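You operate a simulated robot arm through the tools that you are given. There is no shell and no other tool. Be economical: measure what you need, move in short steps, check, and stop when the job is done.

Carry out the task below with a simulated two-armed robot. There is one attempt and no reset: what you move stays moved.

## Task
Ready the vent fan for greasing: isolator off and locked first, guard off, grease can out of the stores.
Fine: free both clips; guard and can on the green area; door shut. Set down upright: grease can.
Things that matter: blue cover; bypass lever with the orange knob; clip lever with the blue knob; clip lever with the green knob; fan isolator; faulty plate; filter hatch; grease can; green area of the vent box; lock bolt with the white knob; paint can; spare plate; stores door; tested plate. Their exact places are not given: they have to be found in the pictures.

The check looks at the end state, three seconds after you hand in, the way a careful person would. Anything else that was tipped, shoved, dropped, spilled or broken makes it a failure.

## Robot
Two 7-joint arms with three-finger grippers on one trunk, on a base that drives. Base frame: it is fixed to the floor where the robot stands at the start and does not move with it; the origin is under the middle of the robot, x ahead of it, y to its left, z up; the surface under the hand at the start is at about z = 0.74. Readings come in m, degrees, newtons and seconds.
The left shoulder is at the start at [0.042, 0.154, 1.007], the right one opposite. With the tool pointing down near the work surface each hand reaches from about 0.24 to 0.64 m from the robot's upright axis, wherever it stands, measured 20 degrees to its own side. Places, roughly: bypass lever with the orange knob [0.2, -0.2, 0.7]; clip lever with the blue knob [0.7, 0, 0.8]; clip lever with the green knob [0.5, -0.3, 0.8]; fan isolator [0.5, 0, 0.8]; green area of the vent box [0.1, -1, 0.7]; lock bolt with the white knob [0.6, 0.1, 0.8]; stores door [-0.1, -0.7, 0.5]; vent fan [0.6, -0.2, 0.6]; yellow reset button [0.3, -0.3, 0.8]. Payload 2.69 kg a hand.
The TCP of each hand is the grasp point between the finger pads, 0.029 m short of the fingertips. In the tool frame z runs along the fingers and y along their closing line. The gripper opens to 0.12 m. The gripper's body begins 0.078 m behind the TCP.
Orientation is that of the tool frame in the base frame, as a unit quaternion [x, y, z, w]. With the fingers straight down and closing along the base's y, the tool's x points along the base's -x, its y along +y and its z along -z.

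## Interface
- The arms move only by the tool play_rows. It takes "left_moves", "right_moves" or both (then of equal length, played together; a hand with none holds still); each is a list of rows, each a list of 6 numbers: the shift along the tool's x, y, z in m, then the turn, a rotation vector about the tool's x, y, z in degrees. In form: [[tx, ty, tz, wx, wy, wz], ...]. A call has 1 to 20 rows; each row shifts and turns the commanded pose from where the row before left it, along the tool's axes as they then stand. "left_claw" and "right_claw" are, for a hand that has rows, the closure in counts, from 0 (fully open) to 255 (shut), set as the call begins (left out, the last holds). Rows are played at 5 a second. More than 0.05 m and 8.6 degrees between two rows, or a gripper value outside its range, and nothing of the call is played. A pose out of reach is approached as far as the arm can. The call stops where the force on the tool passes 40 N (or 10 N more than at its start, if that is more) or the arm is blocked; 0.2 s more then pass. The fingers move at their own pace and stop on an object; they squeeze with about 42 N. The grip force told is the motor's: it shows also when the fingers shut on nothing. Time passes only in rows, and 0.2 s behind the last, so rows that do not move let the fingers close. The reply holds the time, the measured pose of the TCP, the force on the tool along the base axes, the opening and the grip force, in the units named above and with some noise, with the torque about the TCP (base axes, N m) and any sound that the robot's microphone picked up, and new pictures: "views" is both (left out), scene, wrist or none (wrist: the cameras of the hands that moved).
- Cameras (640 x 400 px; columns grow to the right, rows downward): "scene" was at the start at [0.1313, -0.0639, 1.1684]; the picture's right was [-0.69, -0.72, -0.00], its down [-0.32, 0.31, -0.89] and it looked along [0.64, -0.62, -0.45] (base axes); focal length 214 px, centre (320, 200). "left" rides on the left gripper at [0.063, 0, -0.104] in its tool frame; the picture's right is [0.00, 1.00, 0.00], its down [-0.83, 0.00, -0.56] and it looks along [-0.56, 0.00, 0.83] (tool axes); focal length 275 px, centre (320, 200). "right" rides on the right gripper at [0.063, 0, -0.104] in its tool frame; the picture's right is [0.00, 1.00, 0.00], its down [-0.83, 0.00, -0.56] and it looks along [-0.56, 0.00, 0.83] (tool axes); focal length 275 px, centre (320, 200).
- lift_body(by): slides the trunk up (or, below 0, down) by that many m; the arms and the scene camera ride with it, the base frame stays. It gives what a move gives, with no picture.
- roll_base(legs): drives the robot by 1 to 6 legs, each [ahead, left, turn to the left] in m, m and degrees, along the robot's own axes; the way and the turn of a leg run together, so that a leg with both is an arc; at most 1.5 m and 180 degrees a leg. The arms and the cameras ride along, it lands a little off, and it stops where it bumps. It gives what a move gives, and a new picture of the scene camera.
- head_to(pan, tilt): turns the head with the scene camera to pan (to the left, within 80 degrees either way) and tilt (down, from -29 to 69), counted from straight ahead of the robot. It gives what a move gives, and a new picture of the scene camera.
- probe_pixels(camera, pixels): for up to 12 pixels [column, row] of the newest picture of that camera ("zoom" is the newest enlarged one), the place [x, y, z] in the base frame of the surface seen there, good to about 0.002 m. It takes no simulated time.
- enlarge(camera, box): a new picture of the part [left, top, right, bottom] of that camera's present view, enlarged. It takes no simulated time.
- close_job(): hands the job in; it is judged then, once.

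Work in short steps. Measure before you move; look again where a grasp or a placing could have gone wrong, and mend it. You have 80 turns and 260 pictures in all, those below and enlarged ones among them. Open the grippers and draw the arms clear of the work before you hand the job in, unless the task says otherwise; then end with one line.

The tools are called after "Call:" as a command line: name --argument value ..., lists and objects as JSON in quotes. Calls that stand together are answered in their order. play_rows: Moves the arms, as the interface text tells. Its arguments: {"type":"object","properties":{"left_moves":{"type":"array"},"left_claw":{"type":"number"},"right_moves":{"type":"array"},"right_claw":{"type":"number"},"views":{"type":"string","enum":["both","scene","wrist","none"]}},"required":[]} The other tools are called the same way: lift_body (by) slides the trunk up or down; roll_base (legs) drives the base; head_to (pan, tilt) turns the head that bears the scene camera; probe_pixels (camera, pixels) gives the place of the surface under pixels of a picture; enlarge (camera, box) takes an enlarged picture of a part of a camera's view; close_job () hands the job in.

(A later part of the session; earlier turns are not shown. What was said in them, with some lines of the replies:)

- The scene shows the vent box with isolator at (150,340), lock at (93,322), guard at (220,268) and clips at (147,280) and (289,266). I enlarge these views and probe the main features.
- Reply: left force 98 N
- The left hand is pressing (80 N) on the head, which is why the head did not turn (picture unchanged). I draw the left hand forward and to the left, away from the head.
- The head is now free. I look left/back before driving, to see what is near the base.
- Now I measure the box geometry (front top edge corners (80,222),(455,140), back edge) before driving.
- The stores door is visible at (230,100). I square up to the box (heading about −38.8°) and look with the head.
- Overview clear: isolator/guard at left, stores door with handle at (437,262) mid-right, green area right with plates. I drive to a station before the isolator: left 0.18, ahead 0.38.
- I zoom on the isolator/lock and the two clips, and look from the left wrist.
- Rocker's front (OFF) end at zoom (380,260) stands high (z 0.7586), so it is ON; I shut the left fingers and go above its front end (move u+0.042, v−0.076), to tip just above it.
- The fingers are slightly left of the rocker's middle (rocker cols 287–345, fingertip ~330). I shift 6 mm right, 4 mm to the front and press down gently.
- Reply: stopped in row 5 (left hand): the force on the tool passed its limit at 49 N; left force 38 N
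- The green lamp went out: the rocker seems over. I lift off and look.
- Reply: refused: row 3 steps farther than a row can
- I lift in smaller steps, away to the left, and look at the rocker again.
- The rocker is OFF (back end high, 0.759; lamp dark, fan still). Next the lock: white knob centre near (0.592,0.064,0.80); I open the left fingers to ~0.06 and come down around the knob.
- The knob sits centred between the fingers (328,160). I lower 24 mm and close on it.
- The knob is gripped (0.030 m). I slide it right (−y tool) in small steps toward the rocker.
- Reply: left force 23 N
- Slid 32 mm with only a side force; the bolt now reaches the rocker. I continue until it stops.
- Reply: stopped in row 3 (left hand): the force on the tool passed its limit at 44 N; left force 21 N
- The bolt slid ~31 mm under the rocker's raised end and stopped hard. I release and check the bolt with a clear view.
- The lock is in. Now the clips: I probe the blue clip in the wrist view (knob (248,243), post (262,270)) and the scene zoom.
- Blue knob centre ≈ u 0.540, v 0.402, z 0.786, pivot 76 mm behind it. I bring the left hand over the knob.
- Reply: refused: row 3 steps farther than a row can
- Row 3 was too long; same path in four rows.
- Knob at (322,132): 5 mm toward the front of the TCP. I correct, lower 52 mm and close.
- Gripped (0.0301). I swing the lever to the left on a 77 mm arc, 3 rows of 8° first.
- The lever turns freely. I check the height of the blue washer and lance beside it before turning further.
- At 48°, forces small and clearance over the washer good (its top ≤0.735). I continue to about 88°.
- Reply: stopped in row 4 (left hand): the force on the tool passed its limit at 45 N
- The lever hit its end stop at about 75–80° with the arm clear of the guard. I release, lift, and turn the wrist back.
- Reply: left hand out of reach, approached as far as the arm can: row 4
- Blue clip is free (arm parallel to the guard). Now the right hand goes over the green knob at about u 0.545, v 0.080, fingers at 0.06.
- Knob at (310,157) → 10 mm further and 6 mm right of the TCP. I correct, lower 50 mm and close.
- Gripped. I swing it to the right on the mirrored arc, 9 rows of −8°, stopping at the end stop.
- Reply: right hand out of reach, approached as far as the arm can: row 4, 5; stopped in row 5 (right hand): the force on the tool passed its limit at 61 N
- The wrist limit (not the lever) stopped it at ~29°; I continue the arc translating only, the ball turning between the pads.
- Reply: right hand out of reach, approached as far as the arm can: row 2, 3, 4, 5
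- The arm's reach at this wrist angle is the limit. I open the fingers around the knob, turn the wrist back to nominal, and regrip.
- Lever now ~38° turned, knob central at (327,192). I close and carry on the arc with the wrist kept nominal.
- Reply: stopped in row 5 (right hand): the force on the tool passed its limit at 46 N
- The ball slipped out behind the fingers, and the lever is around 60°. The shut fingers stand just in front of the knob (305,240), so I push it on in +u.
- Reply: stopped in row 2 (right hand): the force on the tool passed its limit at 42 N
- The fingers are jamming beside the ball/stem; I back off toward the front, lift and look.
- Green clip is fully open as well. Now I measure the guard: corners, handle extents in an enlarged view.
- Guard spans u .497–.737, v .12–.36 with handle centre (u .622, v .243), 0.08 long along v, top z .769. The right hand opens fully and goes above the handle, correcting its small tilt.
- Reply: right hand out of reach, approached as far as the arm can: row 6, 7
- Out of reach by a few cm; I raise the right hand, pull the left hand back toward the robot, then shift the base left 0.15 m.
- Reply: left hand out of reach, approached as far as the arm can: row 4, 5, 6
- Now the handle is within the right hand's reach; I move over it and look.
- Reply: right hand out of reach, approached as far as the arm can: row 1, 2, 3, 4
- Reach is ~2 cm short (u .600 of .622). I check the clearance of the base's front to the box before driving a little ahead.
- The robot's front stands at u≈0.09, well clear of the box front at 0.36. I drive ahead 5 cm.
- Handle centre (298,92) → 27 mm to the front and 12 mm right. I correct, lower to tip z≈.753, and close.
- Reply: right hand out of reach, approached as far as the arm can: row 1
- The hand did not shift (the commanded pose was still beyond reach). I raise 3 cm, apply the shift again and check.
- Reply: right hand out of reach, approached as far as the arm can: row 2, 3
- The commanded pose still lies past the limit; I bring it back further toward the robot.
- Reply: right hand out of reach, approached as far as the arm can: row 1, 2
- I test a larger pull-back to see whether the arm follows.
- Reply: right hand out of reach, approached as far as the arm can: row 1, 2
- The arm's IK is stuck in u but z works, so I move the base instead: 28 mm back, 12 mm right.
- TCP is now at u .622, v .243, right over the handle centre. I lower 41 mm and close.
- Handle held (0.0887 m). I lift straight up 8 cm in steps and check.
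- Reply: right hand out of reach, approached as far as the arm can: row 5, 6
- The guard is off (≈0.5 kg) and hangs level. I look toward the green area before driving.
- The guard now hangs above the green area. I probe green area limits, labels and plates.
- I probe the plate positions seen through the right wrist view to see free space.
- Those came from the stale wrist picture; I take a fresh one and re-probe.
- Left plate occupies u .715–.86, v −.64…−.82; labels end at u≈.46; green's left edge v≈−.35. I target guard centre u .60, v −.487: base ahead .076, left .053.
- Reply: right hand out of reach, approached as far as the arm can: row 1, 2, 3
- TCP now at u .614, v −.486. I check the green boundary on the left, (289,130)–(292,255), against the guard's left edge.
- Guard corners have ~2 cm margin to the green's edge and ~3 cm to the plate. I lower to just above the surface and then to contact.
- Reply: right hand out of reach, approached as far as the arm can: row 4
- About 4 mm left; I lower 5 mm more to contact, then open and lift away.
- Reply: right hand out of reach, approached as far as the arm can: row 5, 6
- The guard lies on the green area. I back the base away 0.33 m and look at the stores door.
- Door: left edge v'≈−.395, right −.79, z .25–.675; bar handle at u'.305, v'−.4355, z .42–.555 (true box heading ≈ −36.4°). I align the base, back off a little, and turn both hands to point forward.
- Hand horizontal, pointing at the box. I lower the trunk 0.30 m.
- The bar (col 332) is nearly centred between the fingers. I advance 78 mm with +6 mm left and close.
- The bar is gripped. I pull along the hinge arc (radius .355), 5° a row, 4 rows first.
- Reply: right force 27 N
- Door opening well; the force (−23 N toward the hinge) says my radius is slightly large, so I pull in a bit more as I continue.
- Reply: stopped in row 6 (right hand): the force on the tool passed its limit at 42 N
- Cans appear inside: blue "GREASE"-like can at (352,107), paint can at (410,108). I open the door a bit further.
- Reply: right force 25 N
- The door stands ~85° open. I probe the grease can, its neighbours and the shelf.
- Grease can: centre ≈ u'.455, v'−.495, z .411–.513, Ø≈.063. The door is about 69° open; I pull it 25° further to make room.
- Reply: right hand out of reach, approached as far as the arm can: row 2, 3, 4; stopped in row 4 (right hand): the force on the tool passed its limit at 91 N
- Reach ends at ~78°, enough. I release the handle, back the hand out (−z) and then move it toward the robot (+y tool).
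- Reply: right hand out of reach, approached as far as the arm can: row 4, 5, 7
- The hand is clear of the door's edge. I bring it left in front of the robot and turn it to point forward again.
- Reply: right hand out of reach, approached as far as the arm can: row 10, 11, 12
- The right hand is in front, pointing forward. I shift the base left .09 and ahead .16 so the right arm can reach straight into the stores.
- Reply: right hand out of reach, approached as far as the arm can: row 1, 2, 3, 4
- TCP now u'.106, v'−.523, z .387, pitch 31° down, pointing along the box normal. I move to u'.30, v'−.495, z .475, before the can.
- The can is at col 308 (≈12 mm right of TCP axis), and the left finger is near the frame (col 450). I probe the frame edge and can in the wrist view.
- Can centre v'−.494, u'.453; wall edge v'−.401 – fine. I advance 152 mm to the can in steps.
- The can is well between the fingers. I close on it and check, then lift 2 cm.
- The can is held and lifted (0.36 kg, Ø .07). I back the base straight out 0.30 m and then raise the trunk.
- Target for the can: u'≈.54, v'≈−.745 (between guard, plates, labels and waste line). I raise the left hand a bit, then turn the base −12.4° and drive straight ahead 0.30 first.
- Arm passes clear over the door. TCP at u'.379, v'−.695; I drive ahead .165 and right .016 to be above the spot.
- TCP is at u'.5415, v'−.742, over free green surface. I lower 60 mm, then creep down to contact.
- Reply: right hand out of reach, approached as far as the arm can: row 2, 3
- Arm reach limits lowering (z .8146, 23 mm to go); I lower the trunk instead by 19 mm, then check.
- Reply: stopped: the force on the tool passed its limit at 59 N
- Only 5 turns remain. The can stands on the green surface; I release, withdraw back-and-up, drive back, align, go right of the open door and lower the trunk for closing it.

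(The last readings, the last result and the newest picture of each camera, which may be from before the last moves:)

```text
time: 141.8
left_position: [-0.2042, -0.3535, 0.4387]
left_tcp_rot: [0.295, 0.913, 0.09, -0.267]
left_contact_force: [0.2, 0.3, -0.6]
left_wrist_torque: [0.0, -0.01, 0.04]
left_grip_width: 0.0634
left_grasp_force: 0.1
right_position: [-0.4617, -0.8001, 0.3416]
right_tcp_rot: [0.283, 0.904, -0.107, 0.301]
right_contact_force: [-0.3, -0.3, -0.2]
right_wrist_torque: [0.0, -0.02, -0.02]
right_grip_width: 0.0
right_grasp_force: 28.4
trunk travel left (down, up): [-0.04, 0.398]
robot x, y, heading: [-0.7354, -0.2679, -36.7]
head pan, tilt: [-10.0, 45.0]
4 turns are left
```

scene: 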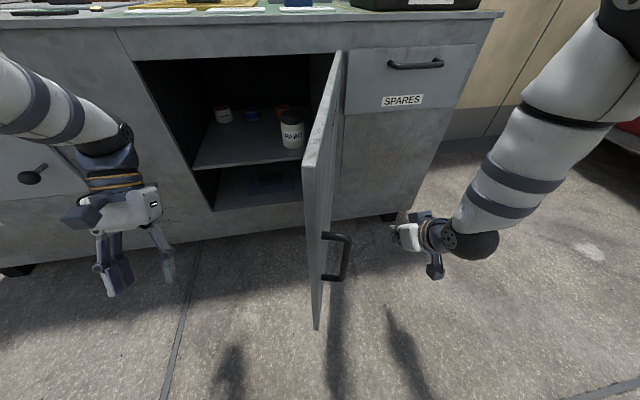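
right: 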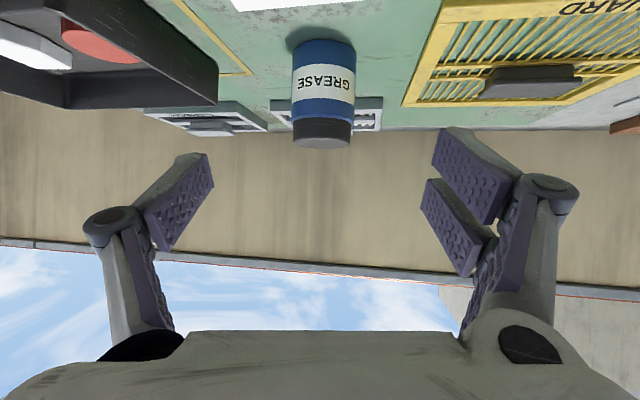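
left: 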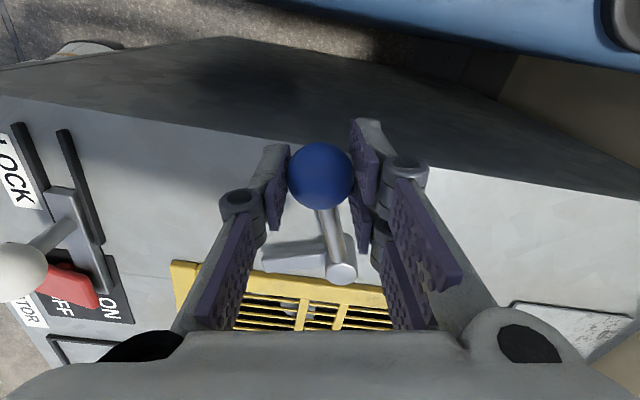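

Can and guard sit on the green area; the right hand is now right of the open door (u'.10, v'−.918, z .34). I pull the left hand back, then push the door: base left .38, then ahead .235.

Call:
play_rows --left_moves '[[0.034, 0, -0.022, 0, 0, 0], [0.034, 0, -0.022, 0, 0, 0], [0.034, 0, -0.022, 0, 0, 0]]' --views "none"

Call:
roll_base --legs '[[0, 0.38, 0], [0.235, 0, 0]]'

Call:
enlarge --camera "scene" --box '[100, 0, 640, 340]'

```text
time: 142.6
left_position: [-0.2024, -0.3261, 0.5358]
left_tcp_rot: [0.297, 0.912, 0.091, -0.268]
left_contact_force: [0.5, 0.6, -0.4]
left_wrist_torque: [0.02, 0.02, -0.04]
left_grip_width: 0.0636
left_grasp_force: 0.1
left hand out of reach, approached as far as the arm can: row 2, 3
right_position: [-0.4614, -0.7993, 0.3411]
right_tcp_rot: [0.283, 0.904, -0.108, 0.301]
right_contact_force: [0.2, 0.8, 0.2]
right_wrist_torque: [-0.02, -0.01, 0.02]
right_grip_width: 0.0
right_grasp_force: 28.6
trunk travel left (down, up): [-0.04, 0.398]
robot x, y, heading: [-0.7342, -0.2658, -36.7]
head pan, tilt: [-10.0, 45.0]
```

```text
time: 144.6
left_position: [-0.0961, -0.1848, 0.5349]
left_tcp_rot: [0.296, 0.912, 0.09, -0.268]
left_contact_force: [0.0, -0.1, 0.0]
left_wrist_torque: [0.01, -0.01, 0.02]
left_grip_width: 0.0634
left_grasp_force: 0.1
right_position: [-0.3517, -0.6631, 0.3446]
right_tcp_rot: [0.284, 0.9, -0.112, 0.311]
right_contact_force: [1.4, -0.6, -0.4]
right_wrist_torque: [0.02, 0.12, -0.07]
right_grip_width: 0.0001
right_grasp_force: 29.0
trunk travel left (down, up): [-0.04, 0.398]
robot x, y, heading: [-0.629, -0.1279, -36.7]
head pan, tilt: [-10.0, 45.0]
stopped in leg 1: the robot was blocked; the commanded pose is now the measured one
```

scene: 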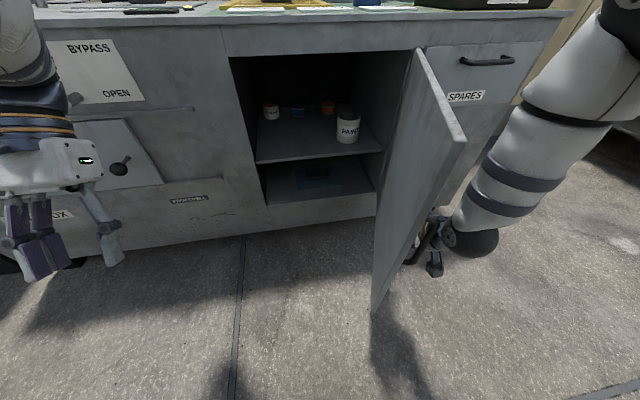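

```text
1.18 times, centred on (370, 170) of scene
3 turns are left
```

zoom: 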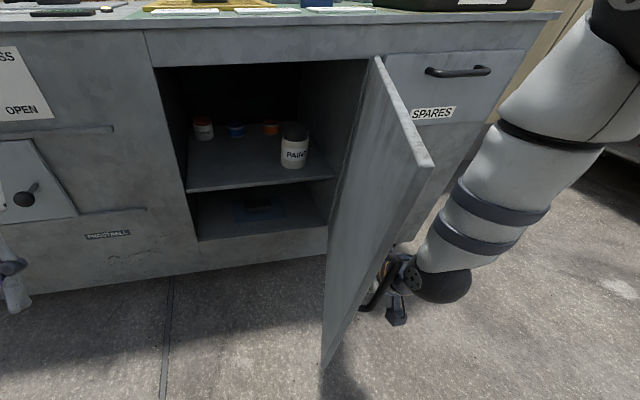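

The base stalls on contact, so I push with the arm: an arc left/forward from (u'.11, v'−.742), then take the hand back and bring the base ahead/left for the final push.

Call:
play_rows --right_moves '[[-0.004, 0.016, 0.0032, 0, 0, 0], [-0.004, 0.016, 0.0032, 0, 0, 0], [-0.0055, 0.016, 0.0044, 0, 0, 0], [-0.0055, 0.016, 0.0044, 0, 0, 0], [-0.0064, 0.0154, 0.0051, 0, 0, 0], [-0.0064, 0.0154, 0.0051, 0, 0, 0], [-0.0075, 0.015, 0.006, 0, 0, 0], [-0.0085, 0.0145, 0.0068, 0, 0, 0], [-0.0095, 0.014, 0.0076, 0, 0, 0], [-0.01, 0.014, 0.008, 0, 0, 0], [0, 0, 0, 0, 0, 0]]' --views "scene"

Call:
play_rows --right_moves '[[0, -0.03, 0, 0, 0, 0], [0, -0.03, 0, 0, 0, 0], [0.0195, -0.015, -0.0156, 0, 0, 0], [0.0195, -0.015, -0.0156, 0, 0, 0], [0.0195, 0, -0.0156, 0, 0, 0], [0.0195, 0, -0.0156, 0, 0, 0], [0.0195, 0, -0.0156, 0, 0, 0], [0.0195, 0, -0.0156, 0, 0, 0], [0.0195, 0, -0.0156, 0, 0, 0], [0, 0, 0, 0, 0, 0]]' --views "none"

Call:
roll_base --legs '[[0, 0.09, 0], [0.12, 0, 0]]'

```text
time: 147.0
left_position: [-0.0971, -0.1848, 0.5345]
left_tcp_rot: [0.295, 0.912, 0.089, -0.269]
left_contact_force: [0.8, -0.2, 0.5]
left_wrist_torque: [0.02, -0.01, 0.01]
left_grip_width: 0.0637
left_grasp_force: 0.1
right_position: [-0.1944, -0.5902, 0.342]
right_tcp_rot: [0.284, 0.901, -0.111, 0.309]
right_contact_force: [0.1, -0.2, 0.2]
right_wrist_torque: [-0.01, 0.01, 0.0]
right_grip_width: 0.0
right_grasp_force: 28.7
trunk travel left (down, up): [-0.04, 0.398]
robot x, y, heading: [-0.629, -0.1302, -36.4]
head pan, tilt: [-10.0, 45.0]
```

scene: 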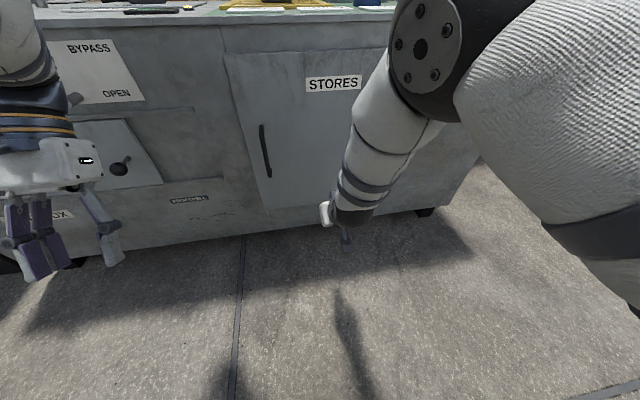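

```text
time: 149.2
left_position: [-0.0955, -0.1838, 0.535]
left_tcp_rot: [0.296, 0.912, 0.091, -0.269]
left_contact_force: [-0.6, 0.6, 0.1]
left_wrist_torque: [0.02, 0.01, -0.04]
left_grip_width: 0.0634
left_grasp_force: 0.0
right_position: [-0.3892, -0.56, 0.3425]
right_tcp_rot: [0.283, 0.901, -0.11, 0.309]
right_contact_force: [-0.4, 0.3, 0.3]
right_wrist_torque: [0.0, -0.01, 0.01]
right_grip_width: 0.0
right_grasp_force: 28.1
trunk travel left (down, up): [-0.04, 0.398]
robot x, y, heading: [-0.6285, -0.126, -36.3]
head pan, tilt: [-10.0, 45.0]
```

```text
time: 151.4
left_position: [0.0534, -0.1809, 0.5352]
left_tcp_rot: [0.294, 0.913, 0.089, -0.269]
left_contact_force: [0.3, -0.3, 0.1]
left_wrist_torque: [0.0, 0.02, -0.01]
left_grip_width: 0.0635
left_grasp_force: 0.0
right_position: [-0.2387, -0.5576, 0.3435]
right_tcp_rot: [0.282, 0.902, -0.11, 0.309]
right_contact_force: [0.2, 0.6, 0.7]
right_wrist_torque: [-0.01, -0.02, 0.01]
right_grip_width: 0.0002
right_grasp_force: 28.5
trunk travel left (down, up): [-0.04, 0.398]
robot x, y, heading: [-0.4773, -0.1211, -36.3]
head pan, tilt: [-10.0, 45.0]
2 turns are left
```

scene: 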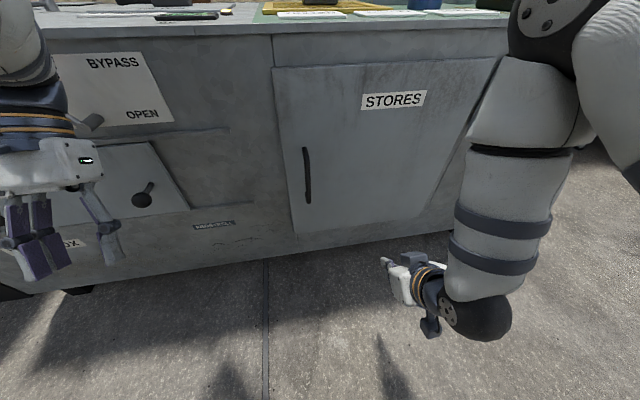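

The door has swung shut. I press it gently with the closed right fingers to make sure, then withdraw, open the gripper, back the base off and look once more.

Call:
play_rows --right_moves '[[-0.0141, 0.006, 0.0112, 0, 0, 0], [-0.0141, 0.006, 0.0112, 0, 0, 0], [-0.0141, 0.006, 0.0112, 0, 0, 0], [-0.0141, 0.006, 0.0112, 0, 0, 0], [-0.0141, 0.006, 0.0112, 0, 0, 0], [-0.0141, 0.006, 0.0112, 0, 0, 0], [-0.0141, 0.006, 0.0112, 0, 0, 0], [-0.0141, 0.006, 0.0112, 0, 0, 0], [-0.0094, 0, 0.0075, 0, 0, 0], [-0.0078, 0, 0.0062, 0, 0, 0], [-0.0078, 0, 0.0062, 0, 0, 0], [-0.0078, 0, 0.0062, 0, 0, 0], [-0.0078, 0, 0.0062, 0, 0, 0]]' --views "none"

Call:
play_rows --right_moves '[[0.0195, 0, -0.0156, 0, 0, 0], [0.0195, 0, -0.0156, 0, 0, 0], [0.0195, 0, -0.0156, 0, 0, 0], [0.0195, 0, -0.0156, 0, 0, 0], [0.0195, 0, -0.0156, 0, 0, 0], [0, 0, 0, 0, 0, 0]]' --views "none"

Call:
roll_base --legs '[[-0.3, 0, 0]]'

Call:
play_rows --right_claw 0 --left_claw 0 --right_moves '[[0, 0, 0, 0, 0, 0], [0, 0, 0, 0, 0, 0], [0, 0, 0, 0, 0, 0]]' --left_moves '[[0, 0, 0, 0, 0, 0], [0, 0, 0, 0, 0, 0], [0, 0, 0, 0, 0, 0]]' --views "none"

Call:
lift_body --by 0.35

Call:
head_to --pan -5 --tilt 40

Call:
enlarge --camera "scene" --box '[180, 60, 500, 260]'

```text
time: 154.0
left_position: [0.0524, -0.1805, 0.5336]
left_tcp_rot: [0.295, 0.912, 0.09, -0.269]
left_contact_force: [-1.0, -0.9, 0.3]
left_wrist_torque: [0.01, 0.03, 0.02]
left_grip_width: 0.0633
left_grasp_force: 0.0
right_position: [-0.0663, -0.6199, 0.336]
right_tcp_rot: [0.283, 0.904, -0.107, 0.301]
right_contact_force: [-2.5, 3.0, -1.3]
right_wrist_torque: [0.06, 0.09, 0.01]
right_grip_width: 0.0002
right_grasp_force: 28.3
trunk travel left (down, up): [-0.04, 0.398]
robot x, y, heading: [-0.4782, -0.1283, -36.4]
head pan, tilt: [-10.0, 45.0]
stopped in row 12 (right hand): the force on the tool passed its limit at 54 N (the readings are from after the stop); the commanded pose is now the measured one
```

```text
time: 155.4
left_position: [0.0535, -0.1807, 0.5352]
left_tcp_rot: [0.295, 0.912, 0.09, -0.269]
left_contact_force: [0.3, -0.7, 0.8]
left_wrist_torque: [-0.01, 0.02, 0.01]
left_grip_width: 0.0634
left_grasp_force: 0.0
right_position: [-0.1662, -0.5466, 0.3397]
right_tcp_rot: [0.283, 0.904, -0.108, 0.303]
right_contact_force: [-0.2, -0.4, -0.4]
right_wrist_torque: [0.01, -0.01, -0.02]
right_grip_width: 0.0001
right_grasp_force: 28.4
trunk travel left (down, up): [-0.04, 0.398]
robot x, y, heading: [-0.4828, -0.123, -36.5]
head pan, tilt: [-10.0, 45.0]
```

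```text
time: 157.5
left_position: [-0.1961, 0.0074, 0.5348]
left_tcp_rot: [0.289, 0.915, 0.088, -0.269]
left_contact_force: [0.0, 0.5, -0.3]
left_wrist_torque: [0.0, 0.01, -0.03]
left_grip_width: 0.0633
left_grasp_force: 0.1
right_position: [-0.4116, -0.3619, 0.3394]
right_tcp_rot: [0.278, 0.905, -0.106, 0.303]
right_contact_force: [-0.3, 0.3, -0.4]
right_wrist_torque: [0.02, -0.04, 0.0]
right_grip_width: 0.0001
right_grasp_force: 28.2
trunk travel left (down, up): [-0.04, 0.398]
robot x, y, heading: [-0.729, 0.0587, -35.7]
head pan, tilt: [-10.0, 45.0]
```

scene: 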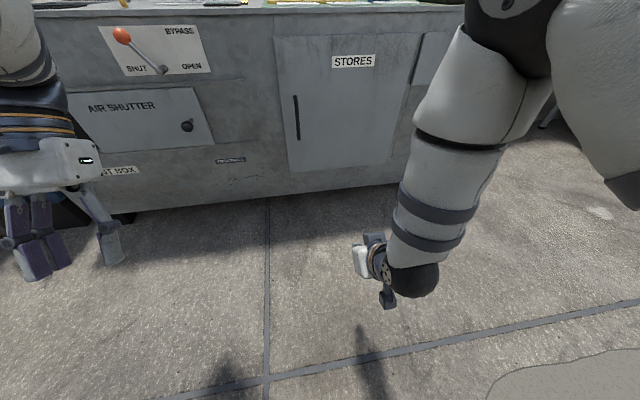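

```text
time: 158.3
left_position: [-0.1969, 0.0064, 0.5355]
left_tcp_rot: [0.29, 0.914, 0.089, -0.269]
left_contact_force: [0.3, 0.2, 0.4]
left_wrist_torque: [-0.04, 0.0, 0.0]
left_grip_width: 0.1199
left_grasp_force: 0.0
right_position: [-0.4115, -0.3614, 0.3394]
right_tcp_rot: [0.278, 0.906, -0.105, 0.303]
right_contact_force: [-0.4, 0.0, 0.5]
right_wrist_torque: [0.02, 0.03, -0.03]
right_grip_width: 0.12
right_grasp_force: 0.1
trunk travel left (down, up): [-0.04, 0.398]
robot x, y, heading: [-0.7339, 0.0609, -35.9]
head pan, tilt: [-10.0, 45.0]
```

```text
time: 161.7
left_position: [-0.1981, 0.0067, 0.8842]
left_tcp_rot: [0.29, 0.914, 0.089, -0.269]
left_contact_force: [0.3, -0.5, 0.0]
left_wrist_torque: [-0.01, 0.01, -0.01]
left_grip_width: 0.1199
left_grasp_force: 0.0
right_position: [-0.4123, -0.3617, 0.6888]
right_tcp_rot: [0.278, 0.906, -0.106, 0.302]
right_contact_force: [-0.1, 0.4, 0.0]
right_wrist_torque: [-0.01, 0.03, 0.0]
right_grip_width: 0.12
right_grasp_force: 0.2
trunk travel left (down, up): [-0.39, 0.048]
robot x, y, heading: [-0.7291, 0.0557, -36.0]
head pan, tilt: [-10.0, 45.0]
```

```text
time: 162.4
left_position: [-0.1964, 0.0066, 0.8844]
left_tcp_rot: [0.289, 0.915, 0.088, -0.269]
left_contact_force: [0.1, -0.4, 0.4]
left_wrist_torque: [0.01, -0.03, 0.04]
left_grip_width: 0.1197
left_grasp_force: 0.0
right_position: [-0.4119, -0.3622, 0.6886]
right_tcp_rot: [0.278, 0.906, -0.105, 0.302]
right_contact_force: [0.0, -1.1, -0.4]
right_wrist_torque: [0.01, -0.02, 0.0]
right_grip_width: 0.12
right_grasp_force: 0.0
trunk travel left (down, up): [-0.39, 0.048]
robot x, y, heading: [-0.7279, 0.0564, -35.6]
head pan, tilt: [-5.0, 40.0]
```

scene: 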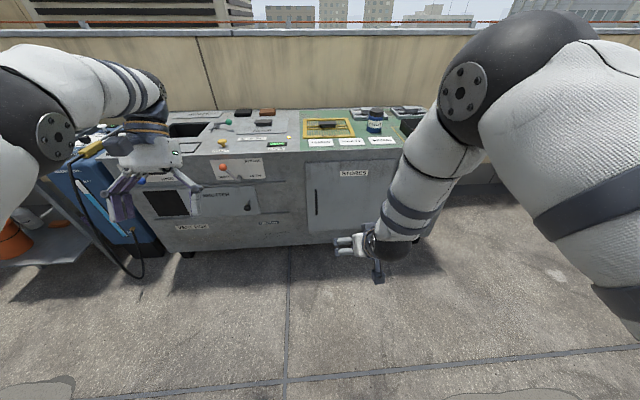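

```text
2.00 times, centred on (340, 160) of scene
1 turns are left
```

zoom: 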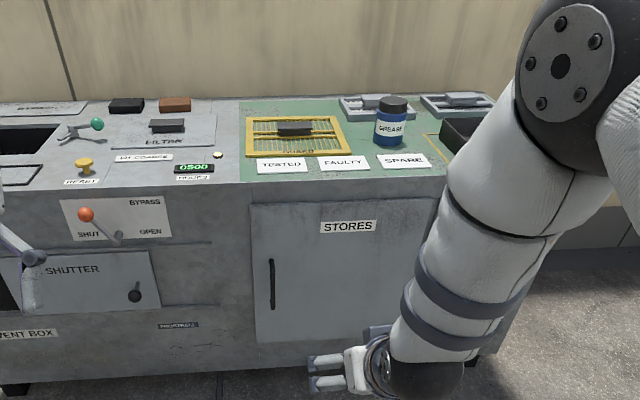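

The last picture shows the door shut, and the guard and the upright grease can on the green area. Grippers are open and the arms are clear, so I hand in.

Call:
close_job

```text
The job is handed in.
```

The vent fan is ready for greasing, and I've handed the job in. The isolator is off and its lock bolt is in, both clips are free, the guard and the upright grease can are on the green area, and the stores door is shut.
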